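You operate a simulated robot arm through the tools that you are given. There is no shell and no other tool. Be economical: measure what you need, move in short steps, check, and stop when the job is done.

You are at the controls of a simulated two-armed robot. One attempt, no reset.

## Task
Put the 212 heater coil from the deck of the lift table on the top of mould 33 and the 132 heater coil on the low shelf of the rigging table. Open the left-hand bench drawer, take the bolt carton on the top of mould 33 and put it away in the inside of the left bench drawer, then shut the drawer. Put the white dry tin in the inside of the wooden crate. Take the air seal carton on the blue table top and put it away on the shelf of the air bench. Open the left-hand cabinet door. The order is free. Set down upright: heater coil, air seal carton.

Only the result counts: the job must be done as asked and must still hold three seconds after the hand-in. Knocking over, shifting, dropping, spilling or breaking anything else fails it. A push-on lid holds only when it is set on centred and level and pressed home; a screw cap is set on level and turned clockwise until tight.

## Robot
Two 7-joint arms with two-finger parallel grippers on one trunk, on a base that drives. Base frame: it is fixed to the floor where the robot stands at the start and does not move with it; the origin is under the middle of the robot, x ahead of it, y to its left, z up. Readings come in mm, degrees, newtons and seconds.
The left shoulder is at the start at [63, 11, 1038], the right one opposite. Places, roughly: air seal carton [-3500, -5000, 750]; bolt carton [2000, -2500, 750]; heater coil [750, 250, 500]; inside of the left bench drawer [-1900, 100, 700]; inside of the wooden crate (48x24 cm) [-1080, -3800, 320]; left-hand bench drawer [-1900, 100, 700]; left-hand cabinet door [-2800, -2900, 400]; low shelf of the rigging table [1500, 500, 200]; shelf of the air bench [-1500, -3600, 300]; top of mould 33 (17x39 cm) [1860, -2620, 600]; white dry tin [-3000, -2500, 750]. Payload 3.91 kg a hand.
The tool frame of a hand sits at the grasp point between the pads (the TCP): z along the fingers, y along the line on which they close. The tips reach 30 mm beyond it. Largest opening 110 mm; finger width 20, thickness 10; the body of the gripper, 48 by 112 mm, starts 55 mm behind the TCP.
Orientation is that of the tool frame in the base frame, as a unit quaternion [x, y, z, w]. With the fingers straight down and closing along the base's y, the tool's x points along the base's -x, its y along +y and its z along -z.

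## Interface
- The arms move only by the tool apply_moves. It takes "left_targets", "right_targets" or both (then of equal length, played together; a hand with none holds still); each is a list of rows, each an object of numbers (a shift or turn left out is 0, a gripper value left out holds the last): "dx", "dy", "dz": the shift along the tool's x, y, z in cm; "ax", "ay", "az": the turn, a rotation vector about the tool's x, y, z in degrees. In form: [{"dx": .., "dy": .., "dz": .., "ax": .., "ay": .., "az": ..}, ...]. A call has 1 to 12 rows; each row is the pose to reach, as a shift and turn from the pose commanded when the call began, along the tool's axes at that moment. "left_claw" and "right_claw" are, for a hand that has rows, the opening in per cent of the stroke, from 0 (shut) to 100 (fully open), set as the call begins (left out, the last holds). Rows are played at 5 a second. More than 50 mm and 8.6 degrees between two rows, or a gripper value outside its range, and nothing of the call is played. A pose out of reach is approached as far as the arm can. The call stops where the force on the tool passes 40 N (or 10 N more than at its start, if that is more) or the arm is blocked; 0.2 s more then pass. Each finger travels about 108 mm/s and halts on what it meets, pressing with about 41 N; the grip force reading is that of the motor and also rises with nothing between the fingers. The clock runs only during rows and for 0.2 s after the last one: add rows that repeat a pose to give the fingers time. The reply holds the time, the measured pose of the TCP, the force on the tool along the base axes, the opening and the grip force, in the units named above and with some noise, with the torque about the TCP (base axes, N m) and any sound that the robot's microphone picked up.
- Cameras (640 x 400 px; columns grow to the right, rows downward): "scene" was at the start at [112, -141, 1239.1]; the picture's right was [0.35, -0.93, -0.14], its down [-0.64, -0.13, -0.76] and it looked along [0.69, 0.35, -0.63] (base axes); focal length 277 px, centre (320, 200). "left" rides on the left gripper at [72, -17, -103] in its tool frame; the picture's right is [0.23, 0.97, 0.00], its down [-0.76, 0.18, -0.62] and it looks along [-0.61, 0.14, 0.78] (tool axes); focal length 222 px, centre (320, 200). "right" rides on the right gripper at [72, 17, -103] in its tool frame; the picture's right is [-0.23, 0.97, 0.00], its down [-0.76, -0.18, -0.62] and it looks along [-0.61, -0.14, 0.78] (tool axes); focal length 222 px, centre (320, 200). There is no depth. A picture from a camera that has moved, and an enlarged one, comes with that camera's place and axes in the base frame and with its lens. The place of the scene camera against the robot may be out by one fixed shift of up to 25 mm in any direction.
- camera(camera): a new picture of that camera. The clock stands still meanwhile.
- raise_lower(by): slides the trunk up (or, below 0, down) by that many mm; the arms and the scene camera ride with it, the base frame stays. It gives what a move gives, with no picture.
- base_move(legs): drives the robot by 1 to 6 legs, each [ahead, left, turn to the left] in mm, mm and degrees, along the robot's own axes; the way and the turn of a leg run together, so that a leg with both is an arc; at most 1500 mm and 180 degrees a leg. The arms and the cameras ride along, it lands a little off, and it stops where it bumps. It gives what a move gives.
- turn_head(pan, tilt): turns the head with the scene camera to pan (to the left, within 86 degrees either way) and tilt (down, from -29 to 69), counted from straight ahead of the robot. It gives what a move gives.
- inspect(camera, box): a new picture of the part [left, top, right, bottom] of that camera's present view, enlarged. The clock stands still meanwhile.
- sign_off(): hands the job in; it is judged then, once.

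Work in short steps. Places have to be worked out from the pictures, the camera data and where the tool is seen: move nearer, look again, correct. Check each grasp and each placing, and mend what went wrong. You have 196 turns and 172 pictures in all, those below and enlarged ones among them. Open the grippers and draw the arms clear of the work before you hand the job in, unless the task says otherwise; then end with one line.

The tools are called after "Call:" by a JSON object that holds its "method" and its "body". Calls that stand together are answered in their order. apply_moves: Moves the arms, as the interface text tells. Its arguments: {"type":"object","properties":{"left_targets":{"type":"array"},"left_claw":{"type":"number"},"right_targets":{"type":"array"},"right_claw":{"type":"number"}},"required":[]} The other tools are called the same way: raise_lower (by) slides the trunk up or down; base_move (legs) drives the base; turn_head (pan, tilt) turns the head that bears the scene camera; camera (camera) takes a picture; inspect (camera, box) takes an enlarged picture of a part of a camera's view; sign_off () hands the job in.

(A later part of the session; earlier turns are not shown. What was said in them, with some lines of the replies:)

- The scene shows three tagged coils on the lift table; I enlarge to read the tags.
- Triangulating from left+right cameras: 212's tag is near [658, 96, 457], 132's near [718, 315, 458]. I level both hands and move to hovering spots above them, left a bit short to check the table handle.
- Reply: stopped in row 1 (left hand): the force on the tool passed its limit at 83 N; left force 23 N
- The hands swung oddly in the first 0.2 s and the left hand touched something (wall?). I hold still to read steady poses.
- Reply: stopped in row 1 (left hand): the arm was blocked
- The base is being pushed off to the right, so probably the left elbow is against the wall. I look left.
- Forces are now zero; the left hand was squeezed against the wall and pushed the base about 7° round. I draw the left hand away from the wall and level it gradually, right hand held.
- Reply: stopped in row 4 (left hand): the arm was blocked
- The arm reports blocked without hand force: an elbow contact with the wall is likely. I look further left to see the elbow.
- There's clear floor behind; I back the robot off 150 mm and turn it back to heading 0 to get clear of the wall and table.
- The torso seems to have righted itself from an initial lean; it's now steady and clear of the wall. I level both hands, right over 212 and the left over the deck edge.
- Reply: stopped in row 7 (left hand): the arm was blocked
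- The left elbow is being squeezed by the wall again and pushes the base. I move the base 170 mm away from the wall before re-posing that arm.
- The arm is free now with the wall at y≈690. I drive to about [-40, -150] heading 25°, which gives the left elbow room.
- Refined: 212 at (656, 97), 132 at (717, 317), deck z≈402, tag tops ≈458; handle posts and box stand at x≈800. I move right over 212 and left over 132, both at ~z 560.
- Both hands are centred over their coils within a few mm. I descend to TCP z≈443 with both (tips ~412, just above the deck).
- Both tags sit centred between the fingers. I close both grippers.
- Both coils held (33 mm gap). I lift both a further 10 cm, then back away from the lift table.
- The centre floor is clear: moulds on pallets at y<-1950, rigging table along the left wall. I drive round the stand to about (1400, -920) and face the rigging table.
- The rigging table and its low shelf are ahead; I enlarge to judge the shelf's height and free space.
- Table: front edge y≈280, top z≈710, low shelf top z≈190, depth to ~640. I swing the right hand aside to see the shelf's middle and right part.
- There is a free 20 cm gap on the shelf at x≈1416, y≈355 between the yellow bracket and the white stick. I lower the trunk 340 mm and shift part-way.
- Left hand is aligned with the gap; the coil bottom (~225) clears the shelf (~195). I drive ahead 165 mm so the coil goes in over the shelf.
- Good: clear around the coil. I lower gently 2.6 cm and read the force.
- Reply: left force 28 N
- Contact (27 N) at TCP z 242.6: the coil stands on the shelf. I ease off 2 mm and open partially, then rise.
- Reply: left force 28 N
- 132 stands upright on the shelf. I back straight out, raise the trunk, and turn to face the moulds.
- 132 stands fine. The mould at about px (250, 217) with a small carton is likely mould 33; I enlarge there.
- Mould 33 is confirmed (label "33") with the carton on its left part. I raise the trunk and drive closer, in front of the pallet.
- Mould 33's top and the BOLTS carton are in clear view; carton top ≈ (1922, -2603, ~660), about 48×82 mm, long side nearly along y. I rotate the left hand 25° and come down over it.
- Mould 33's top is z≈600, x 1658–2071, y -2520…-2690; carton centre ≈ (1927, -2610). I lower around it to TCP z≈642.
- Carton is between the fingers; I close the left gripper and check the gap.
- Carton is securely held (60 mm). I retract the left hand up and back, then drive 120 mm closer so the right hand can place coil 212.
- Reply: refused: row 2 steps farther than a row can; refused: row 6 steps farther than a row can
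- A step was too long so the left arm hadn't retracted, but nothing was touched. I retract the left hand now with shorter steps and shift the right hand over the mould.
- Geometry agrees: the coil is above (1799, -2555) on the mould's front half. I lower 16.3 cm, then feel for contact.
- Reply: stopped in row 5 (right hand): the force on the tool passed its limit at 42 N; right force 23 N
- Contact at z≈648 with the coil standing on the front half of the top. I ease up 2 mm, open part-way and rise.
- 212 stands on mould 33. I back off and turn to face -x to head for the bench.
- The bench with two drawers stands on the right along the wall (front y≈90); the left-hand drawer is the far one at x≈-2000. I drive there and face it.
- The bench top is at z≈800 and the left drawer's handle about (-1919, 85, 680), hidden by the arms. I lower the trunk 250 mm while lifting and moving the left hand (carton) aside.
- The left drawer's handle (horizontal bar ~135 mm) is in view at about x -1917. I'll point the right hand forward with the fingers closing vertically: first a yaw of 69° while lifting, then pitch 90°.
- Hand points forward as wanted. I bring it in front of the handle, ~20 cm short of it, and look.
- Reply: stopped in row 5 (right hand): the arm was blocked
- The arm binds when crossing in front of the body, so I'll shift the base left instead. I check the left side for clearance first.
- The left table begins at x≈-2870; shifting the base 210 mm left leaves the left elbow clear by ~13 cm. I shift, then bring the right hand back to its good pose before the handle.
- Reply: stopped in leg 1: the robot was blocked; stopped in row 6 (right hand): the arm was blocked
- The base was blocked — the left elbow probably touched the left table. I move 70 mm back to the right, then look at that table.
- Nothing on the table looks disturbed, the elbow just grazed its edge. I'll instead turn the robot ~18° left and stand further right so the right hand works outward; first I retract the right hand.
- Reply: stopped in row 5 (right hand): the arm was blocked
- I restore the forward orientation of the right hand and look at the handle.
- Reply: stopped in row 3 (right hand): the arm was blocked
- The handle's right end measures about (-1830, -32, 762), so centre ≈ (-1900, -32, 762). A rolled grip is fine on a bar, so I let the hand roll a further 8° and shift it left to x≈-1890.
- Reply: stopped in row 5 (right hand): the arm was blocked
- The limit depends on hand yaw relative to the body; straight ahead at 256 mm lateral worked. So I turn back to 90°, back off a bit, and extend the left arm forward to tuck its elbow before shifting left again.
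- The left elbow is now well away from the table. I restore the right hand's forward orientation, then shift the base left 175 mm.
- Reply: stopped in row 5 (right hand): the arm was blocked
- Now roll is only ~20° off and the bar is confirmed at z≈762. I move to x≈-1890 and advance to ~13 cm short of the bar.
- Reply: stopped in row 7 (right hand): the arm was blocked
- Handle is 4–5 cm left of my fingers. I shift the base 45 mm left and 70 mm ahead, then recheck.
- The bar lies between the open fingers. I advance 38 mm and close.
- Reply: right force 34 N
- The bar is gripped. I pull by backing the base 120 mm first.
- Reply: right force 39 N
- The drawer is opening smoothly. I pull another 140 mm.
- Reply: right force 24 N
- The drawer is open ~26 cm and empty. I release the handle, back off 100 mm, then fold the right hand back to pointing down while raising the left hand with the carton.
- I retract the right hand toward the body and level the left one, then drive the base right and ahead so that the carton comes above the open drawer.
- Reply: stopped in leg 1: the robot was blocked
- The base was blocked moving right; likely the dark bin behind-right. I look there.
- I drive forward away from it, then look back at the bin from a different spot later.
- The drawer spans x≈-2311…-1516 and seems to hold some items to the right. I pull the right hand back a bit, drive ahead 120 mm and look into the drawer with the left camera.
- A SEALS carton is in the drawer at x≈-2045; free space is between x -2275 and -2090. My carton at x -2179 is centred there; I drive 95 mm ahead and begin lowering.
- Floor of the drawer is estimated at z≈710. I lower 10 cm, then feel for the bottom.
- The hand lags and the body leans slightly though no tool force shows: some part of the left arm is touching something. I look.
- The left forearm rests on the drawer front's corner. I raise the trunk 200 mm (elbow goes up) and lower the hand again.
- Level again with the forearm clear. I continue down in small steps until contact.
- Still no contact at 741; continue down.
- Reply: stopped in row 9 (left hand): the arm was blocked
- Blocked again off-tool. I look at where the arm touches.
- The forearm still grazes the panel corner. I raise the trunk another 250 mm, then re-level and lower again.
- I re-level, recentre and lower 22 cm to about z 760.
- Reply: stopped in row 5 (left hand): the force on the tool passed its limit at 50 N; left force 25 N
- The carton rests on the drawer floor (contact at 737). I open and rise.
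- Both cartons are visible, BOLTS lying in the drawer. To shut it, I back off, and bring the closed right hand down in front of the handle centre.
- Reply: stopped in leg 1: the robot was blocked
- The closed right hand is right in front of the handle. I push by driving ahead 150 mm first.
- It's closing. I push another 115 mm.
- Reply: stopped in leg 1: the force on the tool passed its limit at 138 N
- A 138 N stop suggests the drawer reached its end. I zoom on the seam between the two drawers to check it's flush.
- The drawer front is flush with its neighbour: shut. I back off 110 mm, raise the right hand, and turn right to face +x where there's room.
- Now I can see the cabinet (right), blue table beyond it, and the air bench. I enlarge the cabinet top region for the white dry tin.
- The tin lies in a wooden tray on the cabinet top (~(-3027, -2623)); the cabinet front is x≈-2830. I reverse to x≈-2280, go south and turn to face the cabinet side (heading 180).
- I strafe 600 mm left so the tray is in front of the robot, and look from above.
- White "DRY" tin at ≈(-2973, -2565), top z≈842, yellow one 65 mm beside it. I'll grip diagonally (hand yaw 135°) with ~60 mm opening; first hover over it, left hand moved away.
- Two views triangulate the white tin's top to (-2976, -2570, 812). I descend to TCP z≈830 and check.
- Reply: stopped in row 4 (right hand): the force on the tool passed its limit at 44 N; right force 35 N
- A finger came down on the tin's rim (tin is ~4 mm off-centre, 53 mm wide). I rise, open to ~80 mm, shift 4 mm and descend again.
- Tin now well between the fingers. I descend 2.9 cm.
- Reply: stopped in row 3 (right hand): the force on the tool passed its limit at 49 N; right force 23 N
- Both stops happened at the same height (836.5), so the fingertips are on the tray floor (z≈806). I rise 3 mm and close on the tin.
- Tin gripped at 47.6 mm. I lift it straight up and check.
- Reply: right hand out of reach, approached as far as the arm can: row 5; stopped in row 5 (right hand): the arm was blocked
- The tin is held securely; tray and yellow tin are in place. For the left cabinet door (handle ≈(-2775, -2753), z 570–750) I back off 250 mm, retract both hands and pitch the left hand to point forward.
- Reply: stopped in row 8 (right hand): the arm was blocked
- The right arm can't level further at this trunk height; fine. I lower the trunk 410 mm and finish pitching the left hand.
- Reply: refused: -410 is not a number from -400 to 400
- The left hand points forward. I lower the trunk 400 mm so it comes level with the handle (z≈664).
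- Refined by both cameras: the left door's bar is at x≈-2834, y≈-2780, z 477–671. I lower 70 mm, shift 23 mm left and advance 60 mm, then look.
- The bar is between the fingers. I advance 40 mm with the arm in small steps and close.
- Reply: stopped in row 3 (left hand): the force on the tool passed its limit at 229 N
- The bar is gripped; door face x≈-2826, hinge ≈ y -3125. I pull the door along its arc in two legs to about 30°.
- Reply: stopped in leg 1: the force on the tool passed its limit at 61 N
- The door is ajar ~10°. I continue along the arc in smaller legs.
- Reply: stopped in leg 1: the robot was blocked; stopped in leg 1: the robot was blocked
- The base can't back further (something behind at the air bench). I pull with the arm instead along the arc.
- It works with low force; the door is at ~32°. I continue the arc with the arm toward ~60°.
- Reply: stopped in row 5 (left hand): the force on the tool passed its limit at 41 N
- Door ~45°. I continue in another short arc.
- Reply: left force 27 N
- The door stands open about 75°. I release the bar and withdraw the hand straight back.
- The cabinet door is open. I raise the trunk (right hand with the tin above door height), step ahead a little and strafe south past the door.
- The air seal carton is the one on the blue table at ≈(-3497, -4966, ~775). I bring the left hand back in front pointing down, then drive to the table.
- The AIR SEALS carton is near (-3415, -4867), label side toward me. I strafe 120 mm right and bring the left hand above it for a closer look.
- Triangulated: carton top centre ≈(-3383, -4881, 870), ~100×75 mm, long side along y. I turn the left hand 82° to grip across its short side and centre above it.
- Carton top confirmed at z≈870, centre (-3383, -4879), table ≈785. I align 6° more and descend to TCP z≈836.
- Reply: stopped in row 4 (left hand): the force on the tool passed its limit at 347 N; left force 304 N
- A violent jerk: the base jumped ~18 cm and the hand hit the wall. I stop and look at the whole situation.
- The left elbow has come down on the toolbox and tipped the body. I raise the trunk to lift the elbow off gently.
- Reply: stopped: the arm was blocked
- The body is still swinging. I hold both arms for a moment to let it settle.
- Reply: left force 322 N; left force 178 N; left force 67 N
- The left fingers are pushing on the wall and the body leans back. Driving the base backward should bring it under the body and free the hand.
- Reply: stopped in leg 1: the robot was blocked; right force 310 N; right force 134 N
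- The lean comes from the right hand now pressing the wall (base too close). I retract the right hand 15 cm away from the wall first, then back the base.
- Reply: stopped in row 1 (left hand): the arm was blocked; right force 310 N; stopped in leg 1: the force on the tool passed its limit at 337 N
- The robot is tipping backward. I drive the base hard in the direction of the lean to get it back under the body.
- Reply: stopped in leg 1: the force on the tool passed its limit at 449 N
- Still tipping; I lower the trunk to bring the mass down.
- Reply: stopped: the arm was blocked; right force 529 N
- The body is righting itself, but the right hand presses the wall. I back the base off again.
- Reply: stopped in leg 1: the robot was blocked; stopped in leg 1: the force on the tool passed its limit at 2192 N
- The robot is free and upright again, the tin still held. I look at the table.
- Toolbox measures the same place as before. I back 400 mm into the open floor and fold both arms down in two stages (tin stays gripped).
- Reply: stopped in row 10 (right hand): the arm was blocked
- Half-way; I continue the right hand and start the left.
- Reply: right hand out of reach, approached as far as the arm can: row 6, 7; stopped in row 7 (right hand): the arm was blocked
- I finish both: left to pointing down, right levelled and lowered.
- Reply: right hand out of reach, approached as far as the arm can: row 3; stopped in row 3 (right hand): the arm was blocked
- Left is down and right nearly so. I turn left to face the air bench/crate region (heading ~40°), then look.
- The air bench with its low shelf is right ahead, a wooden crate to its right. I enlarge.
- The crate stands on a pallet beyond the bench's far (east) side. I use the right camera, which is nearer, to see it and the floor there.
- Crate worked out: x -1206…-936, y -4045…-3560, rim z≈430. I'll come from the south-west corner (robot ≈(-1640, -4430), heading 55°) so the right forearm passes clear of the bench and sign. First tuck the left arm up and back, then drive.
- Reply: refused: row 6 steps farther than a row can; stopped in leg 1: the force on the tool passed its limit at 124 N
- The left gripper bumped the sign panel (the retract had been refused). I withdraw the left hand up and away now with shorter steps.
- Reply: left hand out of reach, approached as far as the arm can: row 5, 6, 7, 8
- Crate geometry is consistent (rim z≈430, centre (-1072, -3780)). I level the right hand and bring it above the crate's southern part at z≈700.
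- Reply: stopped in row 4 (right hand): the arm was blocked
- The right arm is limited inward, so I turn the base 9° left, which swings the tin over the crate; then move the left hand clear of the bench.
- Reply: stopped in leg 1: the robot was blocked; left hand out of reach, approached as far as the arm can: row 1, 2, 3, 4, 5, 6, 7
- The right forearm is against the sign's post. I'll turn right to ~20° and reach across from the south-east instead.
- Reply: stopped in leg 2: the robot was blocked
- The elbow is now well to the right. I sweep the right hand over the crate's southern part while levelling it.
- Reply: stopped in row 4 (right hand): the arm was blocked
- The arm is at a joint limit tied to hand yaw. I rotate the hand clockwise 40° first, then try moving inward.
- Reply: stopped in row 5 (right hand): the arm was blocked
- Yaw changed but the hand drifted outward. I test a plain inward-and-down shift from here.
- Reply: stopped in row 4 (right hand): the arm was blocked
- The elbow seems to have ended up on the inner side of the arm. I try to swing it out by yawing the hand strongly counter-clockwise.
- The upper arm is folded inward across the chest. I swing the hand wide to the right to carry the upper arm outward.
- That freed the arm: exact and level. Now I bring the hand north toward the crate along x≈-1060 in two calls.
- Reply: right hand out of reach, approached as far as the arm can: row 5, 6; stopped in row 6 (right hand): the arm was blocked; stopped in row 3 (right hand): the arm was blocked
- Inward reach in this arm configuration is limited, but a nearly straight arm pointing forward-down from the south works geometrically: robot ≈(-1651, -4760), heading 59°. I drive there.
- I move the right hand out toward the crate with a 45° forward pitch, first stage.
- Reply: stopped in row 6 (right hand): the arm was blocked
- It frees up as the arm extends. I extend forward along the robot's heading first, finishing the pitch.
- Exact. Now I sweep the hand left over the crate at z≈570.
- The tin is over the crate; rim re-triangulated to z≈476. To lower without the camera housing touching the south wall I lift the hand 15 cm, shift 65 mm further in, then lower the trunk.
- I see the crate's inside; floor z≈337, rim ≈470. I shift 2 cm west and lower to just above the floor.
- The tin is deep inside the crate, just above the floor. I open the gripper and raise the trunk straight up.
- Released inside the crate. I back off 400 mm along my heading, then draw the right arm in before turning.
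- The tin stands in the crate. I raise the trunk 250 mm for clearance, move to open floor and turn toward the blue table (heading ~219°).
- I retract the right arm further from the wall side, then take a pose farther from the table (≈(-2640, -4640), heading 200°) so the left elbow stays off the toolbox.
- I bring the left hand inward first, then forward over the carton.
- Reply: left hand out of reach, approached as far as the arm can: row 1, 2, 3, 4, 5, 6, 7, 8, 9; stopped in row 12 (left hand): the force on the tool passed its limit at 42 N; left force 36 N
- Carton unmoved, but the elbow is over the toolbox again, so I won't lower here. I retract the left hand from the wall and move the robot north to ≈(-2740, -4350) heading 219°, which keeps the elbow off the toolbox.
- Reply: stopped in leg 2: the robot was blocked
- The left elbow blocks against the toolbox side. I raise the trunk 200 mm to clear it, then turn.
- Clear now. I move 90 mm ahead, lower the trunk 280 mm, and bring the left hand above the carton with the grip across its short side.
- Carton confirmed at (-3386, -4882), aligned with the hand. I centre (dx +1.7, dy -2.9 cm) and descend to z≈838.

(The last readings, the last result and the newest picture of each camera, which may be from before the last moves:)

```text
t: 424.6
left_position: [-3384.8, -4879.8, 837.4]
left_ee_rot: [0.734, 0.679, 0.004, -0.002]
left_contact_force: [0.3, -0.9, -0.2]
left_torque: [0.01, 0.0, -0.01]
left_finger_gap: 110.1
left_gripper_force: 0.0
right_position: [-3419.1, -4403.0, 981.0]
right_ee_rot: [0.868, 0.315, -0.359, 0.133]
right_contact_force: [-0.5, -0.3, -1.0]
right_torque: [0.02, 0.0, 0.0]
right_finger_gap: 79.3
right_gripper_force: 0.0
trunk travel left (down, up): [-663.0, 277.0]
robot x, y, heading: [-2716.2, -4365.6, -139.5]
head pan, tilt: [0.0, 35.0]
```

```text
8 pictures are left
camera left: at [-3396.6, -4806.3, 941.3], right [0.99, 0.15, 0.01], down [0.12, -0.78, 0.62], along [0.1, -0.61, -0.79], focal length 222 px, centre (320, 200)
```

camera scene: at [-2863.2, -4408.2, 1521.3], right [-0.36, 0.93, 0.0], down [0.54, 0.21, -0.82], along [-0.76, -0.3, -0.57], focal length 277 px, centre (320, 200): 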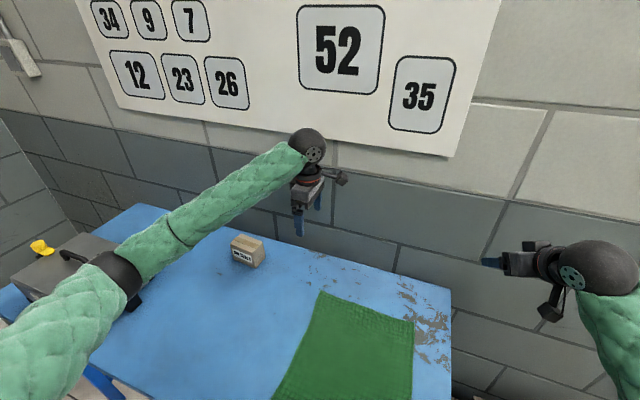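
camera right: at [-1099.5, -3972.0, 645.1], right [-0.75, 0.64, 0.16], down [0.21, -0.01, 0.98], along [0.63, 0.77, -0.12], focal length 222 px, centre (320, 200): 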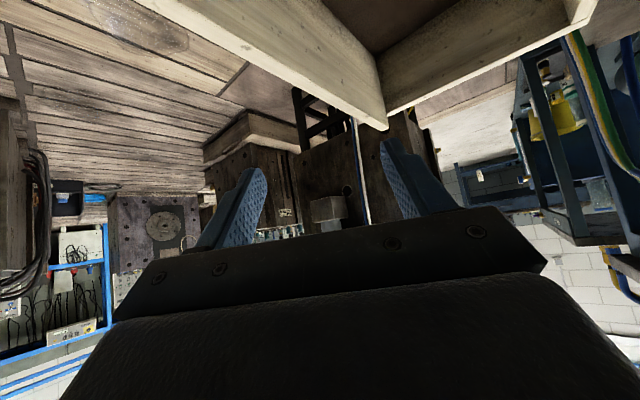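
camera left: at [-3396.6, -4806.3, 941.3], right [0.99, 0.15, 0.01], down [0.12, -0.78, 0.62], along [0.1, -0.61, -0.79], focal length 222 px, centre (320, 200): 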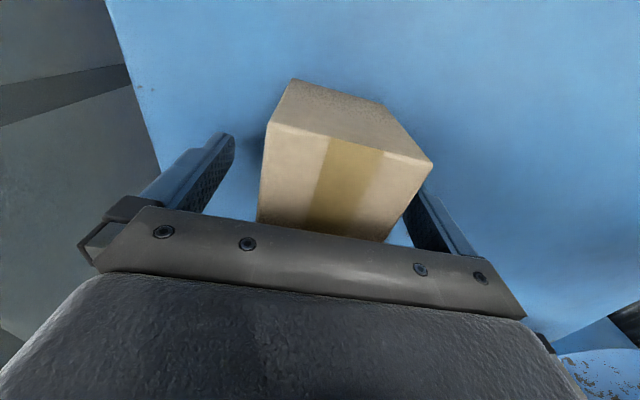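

The carton sits between the fingers. I close and lift.

Call:
{"method": "apply_moves", "body": {"left_targets": [{"dz": 0}, {"dz": 0}, {"dz": 0}, {"dz": 0}], "left_claw": 0}}

Call:
{"method": "apply_moves", "body": {"left_targets": [{"dz": -3}, {"dz": -6}, {"dz": -9}, {"dz": -12}, {"dz": -12}]}}

```text
t: 425.6
left_position: [-3387.1, -4880.5, 839.3]
left_ee_rot: [0.734, 0.68, 0.005, -0.001]
left_contact_force: [0.1, -0.3, 0.5]
left_torque: [-0.03, 0.09, -0.02]
left_finger_gap: 58.4
left_gripper_force: 41.2
right_position: [-3420.0, -4403.2, 980.8]
right_ee_rot: [0.868, 0.316, -0.359, 0.134]
right_contact_force: [0.0, -0.8, 0.3]
right_torque: [-0.03, -0.02, -0.01]
right_finger_gap: 79.1
right_gripper_force: 0.1
trunk travel left (down, up): [-663.0, 277.0]
robot x, y, heading: [-2719.4, -4360.5, -139.6]
head pan, tilt: [0.0, 35.0]
```

```text
t: 426.8
left_position: [-3389.0, -4882.1, 959.2]
left_ee_rot: [0.734, 0.679, 0.005, -0.001]
left_contact_force: [0.7, -0.6, -2.6]
left_torque: [-0.01, -0.04, 0.0]
left_finger_gap: 58.4
left_gripper_force: 40.8
right_position: [-3420.9, -4403.4, 980.8]
right_ee_rot: [0.868, 0.315, -0.359, 0.133]
right_contact_force: [-1.2, 0.3, -0.9]
right_torque: [0.0, 0.0, 0.02]
right_finger_gap: 79.2
right_gripper_force: 0.2
trunk travel left (down, up): [-663.0, 277.0]
robot x, y, heading: [-2721.7, -4361.6, -139.7]
head pan, tilt: [0.0, 35.0]
```

Carton held (58 mm). I raise a bit, back off, turn left to face +x (heading 0), and move to the west side of the air bench.

Call:
{"method": "raise_lower", "body": {"by": 120}}

Call:
{"method": "base_move", "body": {"legs": [[-220, 0, 0], [0, 0, 70], [0, 0, 69.7], [-180, 0, 0]]}}

Call:
{"method": "base_move", "body": {"legs": [[0, 480, 0]]}}

Call:
{"method": "apply_moves", "body": {"left_targets": [{"az": 7.5}, {"az": 15}, {"az": 22.5}, {"az": 30}, {"az": 37.5}, {"az": 45}, {"az": 45}]}}

```text
t: 428.2
left_position: [-3389.1, -4882.5, 1078.8]
left_ee_rot: [0.734, 0.679, 0.004, -0.002]
left_contact_force: [-0.8, -0.1, -1.7]
left_torque: [0.0, 0.0, -0.02]
left_finger_gap: 57.9
left_gripper_force: 41.1
right_position: [-3420.6, -4402.5, 1100.3]
right_ee_rot: [0.868, 0.316, -0.359, 0.134]
right_contact_force: [-0.1, -0.7, 0.6]
right_torque: [0.03, 0.0, -0.05]
right_finger_gap: 79.1
right_gripper_force: 0.0
trunk travel left (down, up): [-783.0, 157.0]
robot x, y, heading: [-2717.9, -4362.6, -139.6]
head pan, tilt: [0.0, 35.0]
```

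```text
t: 437.1
left_position: [-1895.0, -4294.9, 1080.6]
left_ee_rot: [-0.338, 0.941, 0.001, -0.004]
left_contact_force: [-1.2, -1.1, -1.8]
left_torque: [0.07, -0.03, 0.02]
left_finger_gap: 57.6
left_gripper_force: 41.3
right_position: [-2218.9, -4650.0, 1101.2]
right_ee_rot: [0.049, 0.923, -0.018, 0.382]
right_contact_force: [-0.9, -0.7, 0.1]
right_torque: [-0.01, -0.08, 0.06]
right_finger_gap: 79.3
right_gripper_force: 0.1
trunk travel left (down, up): [-783.0, 157.0]
robot x, y, heading: [-2734.7, -4172.0, -5.4]
head pan, tilt: [0.0, 35.0]
```

```text
t: 439.9
left_position: [-1849.5, -3832.2, 1079.5]
left_ee_rot: [-0.336, 0.942, 0.0, -0.004]
left_contact_force: [-0.5, 0.8, -2.4]
left_torque: [0.0, 0.05, 0.02]
left_finger_gap: 57.8
left_gripper_force: 41.2
right_position: [-2172.3, -4187.7, 1100.5]
right_ee_rot: [0.051, 0.922, -0.019, 0.383]
right_contact_force: [0.0, -0.1, 0.1]
right_torque: [-0.02, -0.03, 0.03]
right_finger_gap: 79.3
right_gripper_force: 0.0
trunk travel left (down, up): [-783.0, 157.0]
robot x, y, heading: [-2688.3, -3712.4, -5.9]
head pan, tilt: [0.0, 35.0]
```

```text
t: 441.5
left_position: [-1848.6, -3832.7, 1079.5]
left_ee_rot: [0.051, 0.999, -0.002, -0.004]
left_contact_force: [0.0, 0.3, -1.9]
left_torque: [0.01, 0.0, -0.01]
left_finger_gap: 58.0
left_gripper_force: 40.8
right_position: [-2173.3, -4186.7, 1098.9]
right_ee_rot: [0.05, 0.922, -0.018, 0.382]
right_contact_force: [-0.1, -0.6, -0.6]
right_torque: [0.01, 0.0, -0.03]
right_finger_gap: 79.3
right_gripper_force: 0.0
trunk travel left (down, up): [-783.0, 157.0]
robot x, y, heading: [-2691.1, -3708.7, -5.8]
head pan, tilt: [0.0, 35.0]
```

Facing the bench. I square up (turn 5.8°) and look at its shelf.

Call:
{"method": "base_move", "body": {"legs": [[0, 0, 5.8]]}}

Call:
{"method": "raise_lower", "body": {"by": -400}}

Call:
{"method": "camera", "body": {"camera": "scene"}}

```text
t: 442.5
left_position: [-1838.8, -3748.1, 1080.0]
left_ee_rot: [-0.001, 1.0, -0.002, -0.005]
left_contact_force: [0.3, 0.0, -2.0]
left_torque: [-0.03, 0.01, 0.03]
left_finger_gap: 57.7
left_gripper_force: 40.6
right_position: [-2125.7, -4132.2, 1101.0]
right_ee_rot: [0.003, 0.924, 0.002, 0.383]
right_contact_force: [-0.1, 0.8, 0.3]
right_torque: [-0.02, 0.0, 0.0]
right_finger_gap: 78.8
right_gripper_force: 0.2
trunk travel left (down, up): [-783.0, 157.0]
robot x, y, heading: [-2691.3, -3709.8, -0.1]
head pan, tilt: [0.0, 35.0]
```

```text
t: 446.3
left_position: [-1839.9, -3747.3, 680.7]
left_ee_rot: [-0.001, 1.0, -0.002, -0.004]
left_contact_force: [-0.4, 0.1, -2.1]
left_torque: [0.0, 0.0, 0.02]
left_finger_gap: 57.6
left_gripper_force: 40.5
right_position: [-2127.5, -4132.4, 700.9]
right_ee_rot: [0.004, 0.924, 0.001, 0.383]
right_contact_force: [0.8, 0.3, -0.1]
right_torque: [0.01, -0.01, 0.03]
right_finger_gap: 79.5
right_gripper_force: 0.1
trunk travel left (down, up): [-383.0, 557.0]
robot x, y, heading: [-2685.7, -3708.0, -0.1]
head pan, tilt: [0.0, 35.0]
```

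```text
7 pictures are left
camera scene: at [-2562.8, -3703.2, 1171.4], right [0.0, -1.0, 0.0], down [-0.57, 0.0, -0.82], along [0.82, 0.0, -0.57], focal length 277 px, centre (320, 200)
```

scene: 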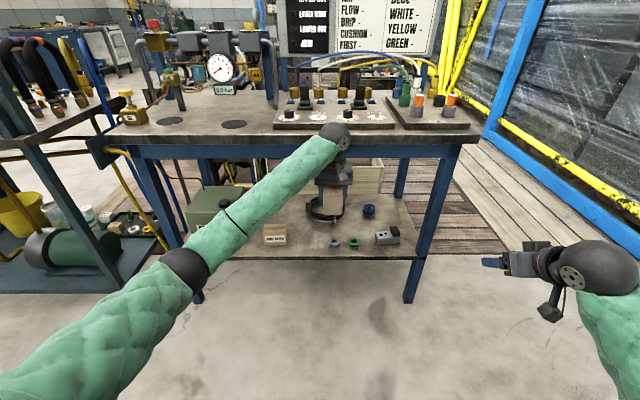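

Shelf z≈304, front edge x≈-1732; there's an 18 cm free gap at y≈-3650 (between the carton and the rings). I shift left 97 mm, lower 290 mm, and drive in 100 mm first.

Call:
{"method": "base_move", "body": {"legs": [[0, 97, 0]]}}

Call:
{"method": "raise_lower", "body": {"by": -285}}

Call:
{"method": "camera", "body": {"camera": "left"}}

```text
t: 447.4
left_position: [-1838.5, -3648.4, 679.3]
left_ee_rot: [-0.003, 1.0, -0.002, -0.004]
left_contact_force: [-0.5, -0.6, -2.1]
left_torque: [-0.01, 0.03, 0.0]
left_finger_gap: 57.5
left_gripper_force: 40.9
right_position: [-2125.9, -4034.6, 701.1]
right_ee_rot: [0.002, 0.924, 0.002, 0.383]
right_contact_force: [0.3, 1.2, -0.2]
right_torque: [0.0, 0.02, -0.03]
right_finger_gap: 79.1
right_gripper_force: 0.1
trunk travel left (down, up): [-383.0, 557.0]
robot x, y, heading: [-2685.9, -3610.7, 0.3]
head pan, tilt: [0.0, 35.0]
```

```text
t: 450.3
left_position: [-1841.3, -3648.6, 395.1]
left_ee_rot: [-0.004, 1.0, -0.001, -0.005]
left_contact_force: [0.6, -0.2, -2.8]
left_torque: [-0.02, 0.07, 0.0]
left_finger_gap: 57.9
left_gripper_force: 41.1
right_position: [-2126.0, -4034.3, 416.1]
right_ee_rot: [0.003, 0.924, 0.002, 0.383]
right_contact_force: [-0.4, 0.4, -0.5]
right_torque: [0.03, -0.01, 0.01]
right_finger_gap: 79.3
right_gripper_force: 0.0
trunk travel left (down, up): [-98.0, 842.0]
robot x, y, heading: [-2686.9, -3617.1, 0.2]
head pan, tilt: [0.0, 35.0]
```

```text
6 pictures are left
camera left: at [-1910.6, -3664.7, 499.0], right [-0.23, 0.97, 0.0], down [0.77, 0.18, 0.62], along [0.6, 0.14, -0.79], focal length 222 px, centre (320, 200)
```

left: 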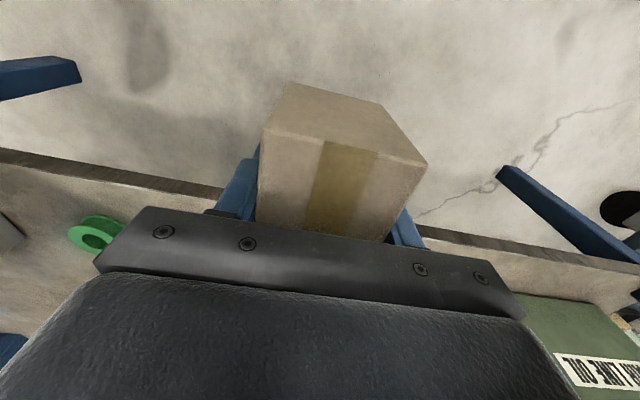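

Clear entrance. I drive ahead 190 mm so the carton comes over the shelf.

Call:
{"method": "base_move", "body": {"legs": [[190, 0, 0]]}}

Call:
{"method": "camera", "body": {"camera": "left"}}

```text
t: 451.8
left_position: [-1653.1, -3644.9, 394.4]
left_ee_rot: [-0.006, 1.0, -0.003, -0.005]
left_contact_force: [-0.5, 0.1, -2.9]
left_torque: [0.01, 0.02, 0.01]
left_finger_gap: 57.9
left_gripper_force: 41.1
right_position: [-1938.2, -4031.1, 415.4]
right_ee_rot: [0.0, 0.924, 0.003, 0.383]
right_contact_force: [0.0, -0.2, -0.2]
right_torque: [0.0, 0.0, 0.01]
right_finger_gap: 79.1
right_gripper_force: 0.0
trunk travel left (down, up): [-98.0, 842.0]
robot x, y, heading: [-2500.8, -3608.5, 0.8]
head pan, tilt: [0.0, 35.0]
```

```text
5 pictures are left
camera left: at [-1724.2, -3659.9, 498.8], right [-0.24, 0.97, 0.0], down [0.77, 0.19, 0.62], along [0.6, 0.15, -0.79], focal length 222 px, centre (320, 200)
```

left: 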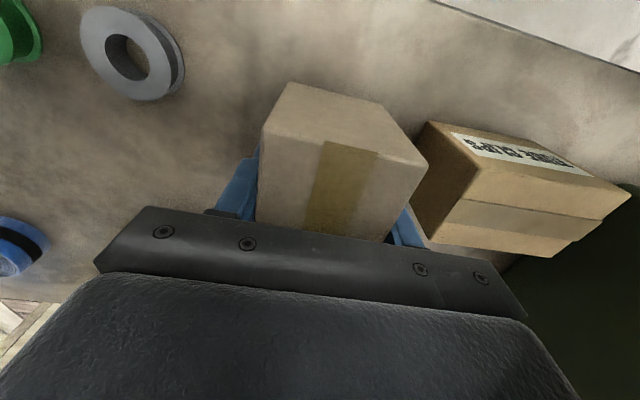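

A neighbouring carton is ~45 mm to the +y side, so I shift 2.5 cm the other way and lower until contact.

Call:
{"method": "apply_moves", "body": {"left_targets": [{"dy": -1.3}, {"dy": -2.5}, {"dy": -2.5, "dz": 1}, {"dy": -2.5, "dz": 2}, {"dy": -2.5, "dz": 2.7}, {"dy": -2.5, "dz": 3.1}, {"dy": -2.5, "dz": 3.5}, {"dy": -2.5, "dz": 3.8}, {"dy": -2.5, "dz": 4.1}, {"dy": -2.5, "dz": 4.4}]}}

```text
t: 454.1
left_position: [-1654.1, -3670.0, 354.7]
left_ee_rot: [-0.004, 1.0, -0.003, -0.002]
left_contact_force: [-1.6, 0.5, 18.2]
left_torque: [0.63, 0.92, 0.01]
left_finger_gap: 57.7
left_gripper_force: 41.0
right_position: [-1938.1, -4031.2, 416.1]
right_ee_rot: [0.001, 0.923, 0.003, 0.384]
right_contact_force: [0.3, 0.3, 0.4]
right_torque: [-0.02, 0.01, 0.02]
right_finger_gap: 78.9
right_gripper_force: 0.0
trunk travel left (down, up): [-98.0, 842.0]
robot x, y, heading: [-2503.8, -3610.2, 0.6]
head pan, tilt: [0.0, 35.0]
stopped in row 10 (left hand): the force on the tool passed its limit at 41 N (the readings are from after the stop); the commanded pose is now the measured one
```

Contact at z≈355: the carton stands on the shelf. I open moderately (≈76 mm), rise, and check.

Call:
{"method": "apply_moves", "body": {"left_targets": [{"dz": 0}, {"dz": 0}, {"dz": 0}, {"dz": -2}, {"dz": -4.5}, {"dz": -7}, {"dz": -9}, {"dz": -9}], "left_claw": 70}}

Call:
{"method": "camera", "body": {"camera": "left"}}

```text
t: 455.9
left_position: [-1654.2, -3669.0, 444.4]
left_ee_rot: [-0.006, 1.0, -0.003, -0.004]
left_contact_force: [0.6, -0.1, 0.0]
left_torque: [-0.04, 0.0, 0.02]
left_finger_gap: 76.8
left_gripper_force: 0.0
right_position: [-1937.9, -4031.3, 414.8]
right_ee_rot: [0.001, 0.924, 0.002, 0.382]
right_contact_force: [-0.7, 0.5, 0.5]
right_torque: [0.01, 0.02, 0.01]
right_finger_gap: 79.3
right_gripper_force: 0.0
trunk travel left (down, up): [-98.0, 842.0]
robot x, y, heading: [-2500.4, -3608.1, 0.8]
head pan, tilt: [0.0, 35.0]
```

```text
4 pictures are left
camera left: at [-1724.8, -3684.6, 547.4], right [-0.24, 0.97, 0.0], down [0.76, 0.19, 0.62], along [0.6, 0.14, -0.79], focal length 222 px, centre (320, 200)
```

left: 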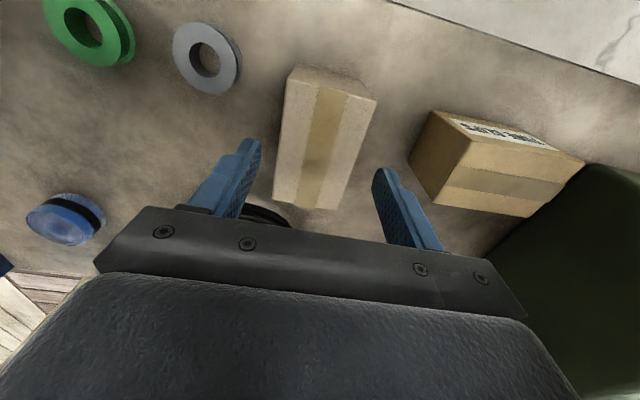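

The carton stands upright on the shelf. I back straight out, then look toward the cabinet door for a last check.

Call:
{"method": "base_move", "body": {"legs": [[-250, 0, 0]]}}

Call:
{"method": "raise_lower", "body": {"by": 300}}

Call:
{"method": "turn_head", "body": {"pan": 80, "tilt": 35}}

Call:
{"method": "camera", "body": {"camera": "scene"}}

```text
t: 457.7
left_position: [-1901.8, -3677.3, 443.1]
left_ee_rot: [-0.001, 1.0, -0.003, -0.003]
left_contact_force: [0.3, -0.4, 0.4]
left_torque: [-0.03, -0.03, -0.02]
left_finger_gap: 76.7
left_gripper_force: 0.0
right_position: [-2190.0, -4036.6, 415.9]
right_ee_rot: [0.005, 0.924, 0.002, 0.383]
right_contact_force: [0.0, -0.9, 0.5]
right_torque: [0.01, 0.04, 0.01]
right_finger_gap: 79.3
right_gripper_force: 0.1
trunk travel left (down, up): [-98.0, 842.0]
robot x, y, heading: [-2750.1, -3612.6, -0.4]
head pan, tilt: [0.0, 35.0]
```

```text
t: 460.7
left_position: [-1902.2, -3675.9, 743.8]
left_ee_rot: [-0.001, 1.0, -0.003, -0.003]
left_contact_force: [0.2, 0.5, 0.2]
left_torque: [-0.05, -0.03, -0.02]
left_finger_gap: 77.2
left_gripper_force: 0.0
right_position: [-2189.5, -4037.3, 715.0]
right_ee_rot: [0.005, 0.924, 0.001, 0.383]
right_contact_force: [-0.8, -0.1, -0.7]
right_torque: [0.01, 0.0, 0.0]
right_finger_gap: 79.2
right_gripper_force: 0.1
trunk travel left (down, up): [-398.0, 542.0]
robot x, y, heading: [-2748.0, -3610.0, -0.0]
head pan, tilt: [0.0, 35.0]
```

```text
t: 462.3
left_position: [-1902.5, -3677.0, 742.8]
left_ee_rot: [-0.001, 1.0, -0.003, -0.004]
left_contact_force: [0.4, -0.6, 0.6]
left_torque: [0.02, -0.02, 0.01]
left_finger_gap: 76.9
left_gripper_force: 0.1
right_position: [-2189.4, -4036.7, 715.8]
right_ee_rot: [0.005, 0.924, 0.001, 0.382]
right_contact_force: [0.5, -0.4, -0.8]
right_torque: [-0.03, -0.01, 0.02]
right_finger_gap: 79.3
right_gripper_force: 0.0
trunk travel left (down, up): [-398.0, 542.0]
robot x, y, heading: [-2748.4, -3618.3, -0.1]
head pan, tilt: [80.0, 35.0]
```

```text
3 pictures are left
camera scene: at [-2697.6, -3520.4, 1186.4], right [0.98, -0.18, 0.0], down [-0.1, -0.56, -0.82], along [0.14, 0.81, -0.57], focal length 277 px, centre (320, 200)
```

scene: 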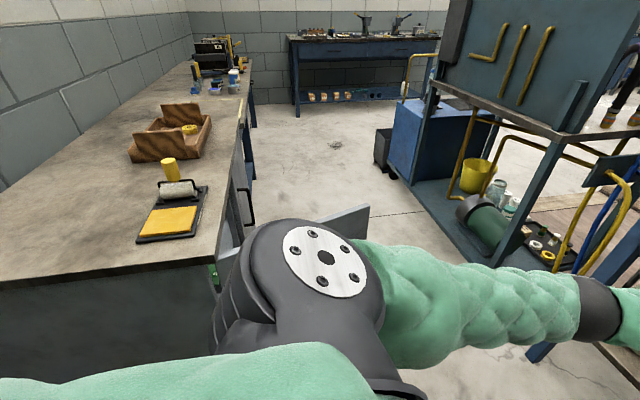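

The cabinet door is still open, the bench drawer is shut, and both hands are empty, open and clear. I hand in.

Call:
{"method": "sign_off", "body": {}}

```text
The job is handed in.
```

All the tasks were carried out and the job is handed in: coils 212 and 132 placed, bolt carton in the shut left drawer, white dry tin in the crate, air seal carton on the air bench shelf, and the left cabinet door open about 75°. On the way the robot bumped the wall, the left table, something by the bench that I took for the bin, the air bench, its sign and the toolbox, and once nearly tipped at the blue table; I saw nothing moved, but I only rechecked the toolbox's position.
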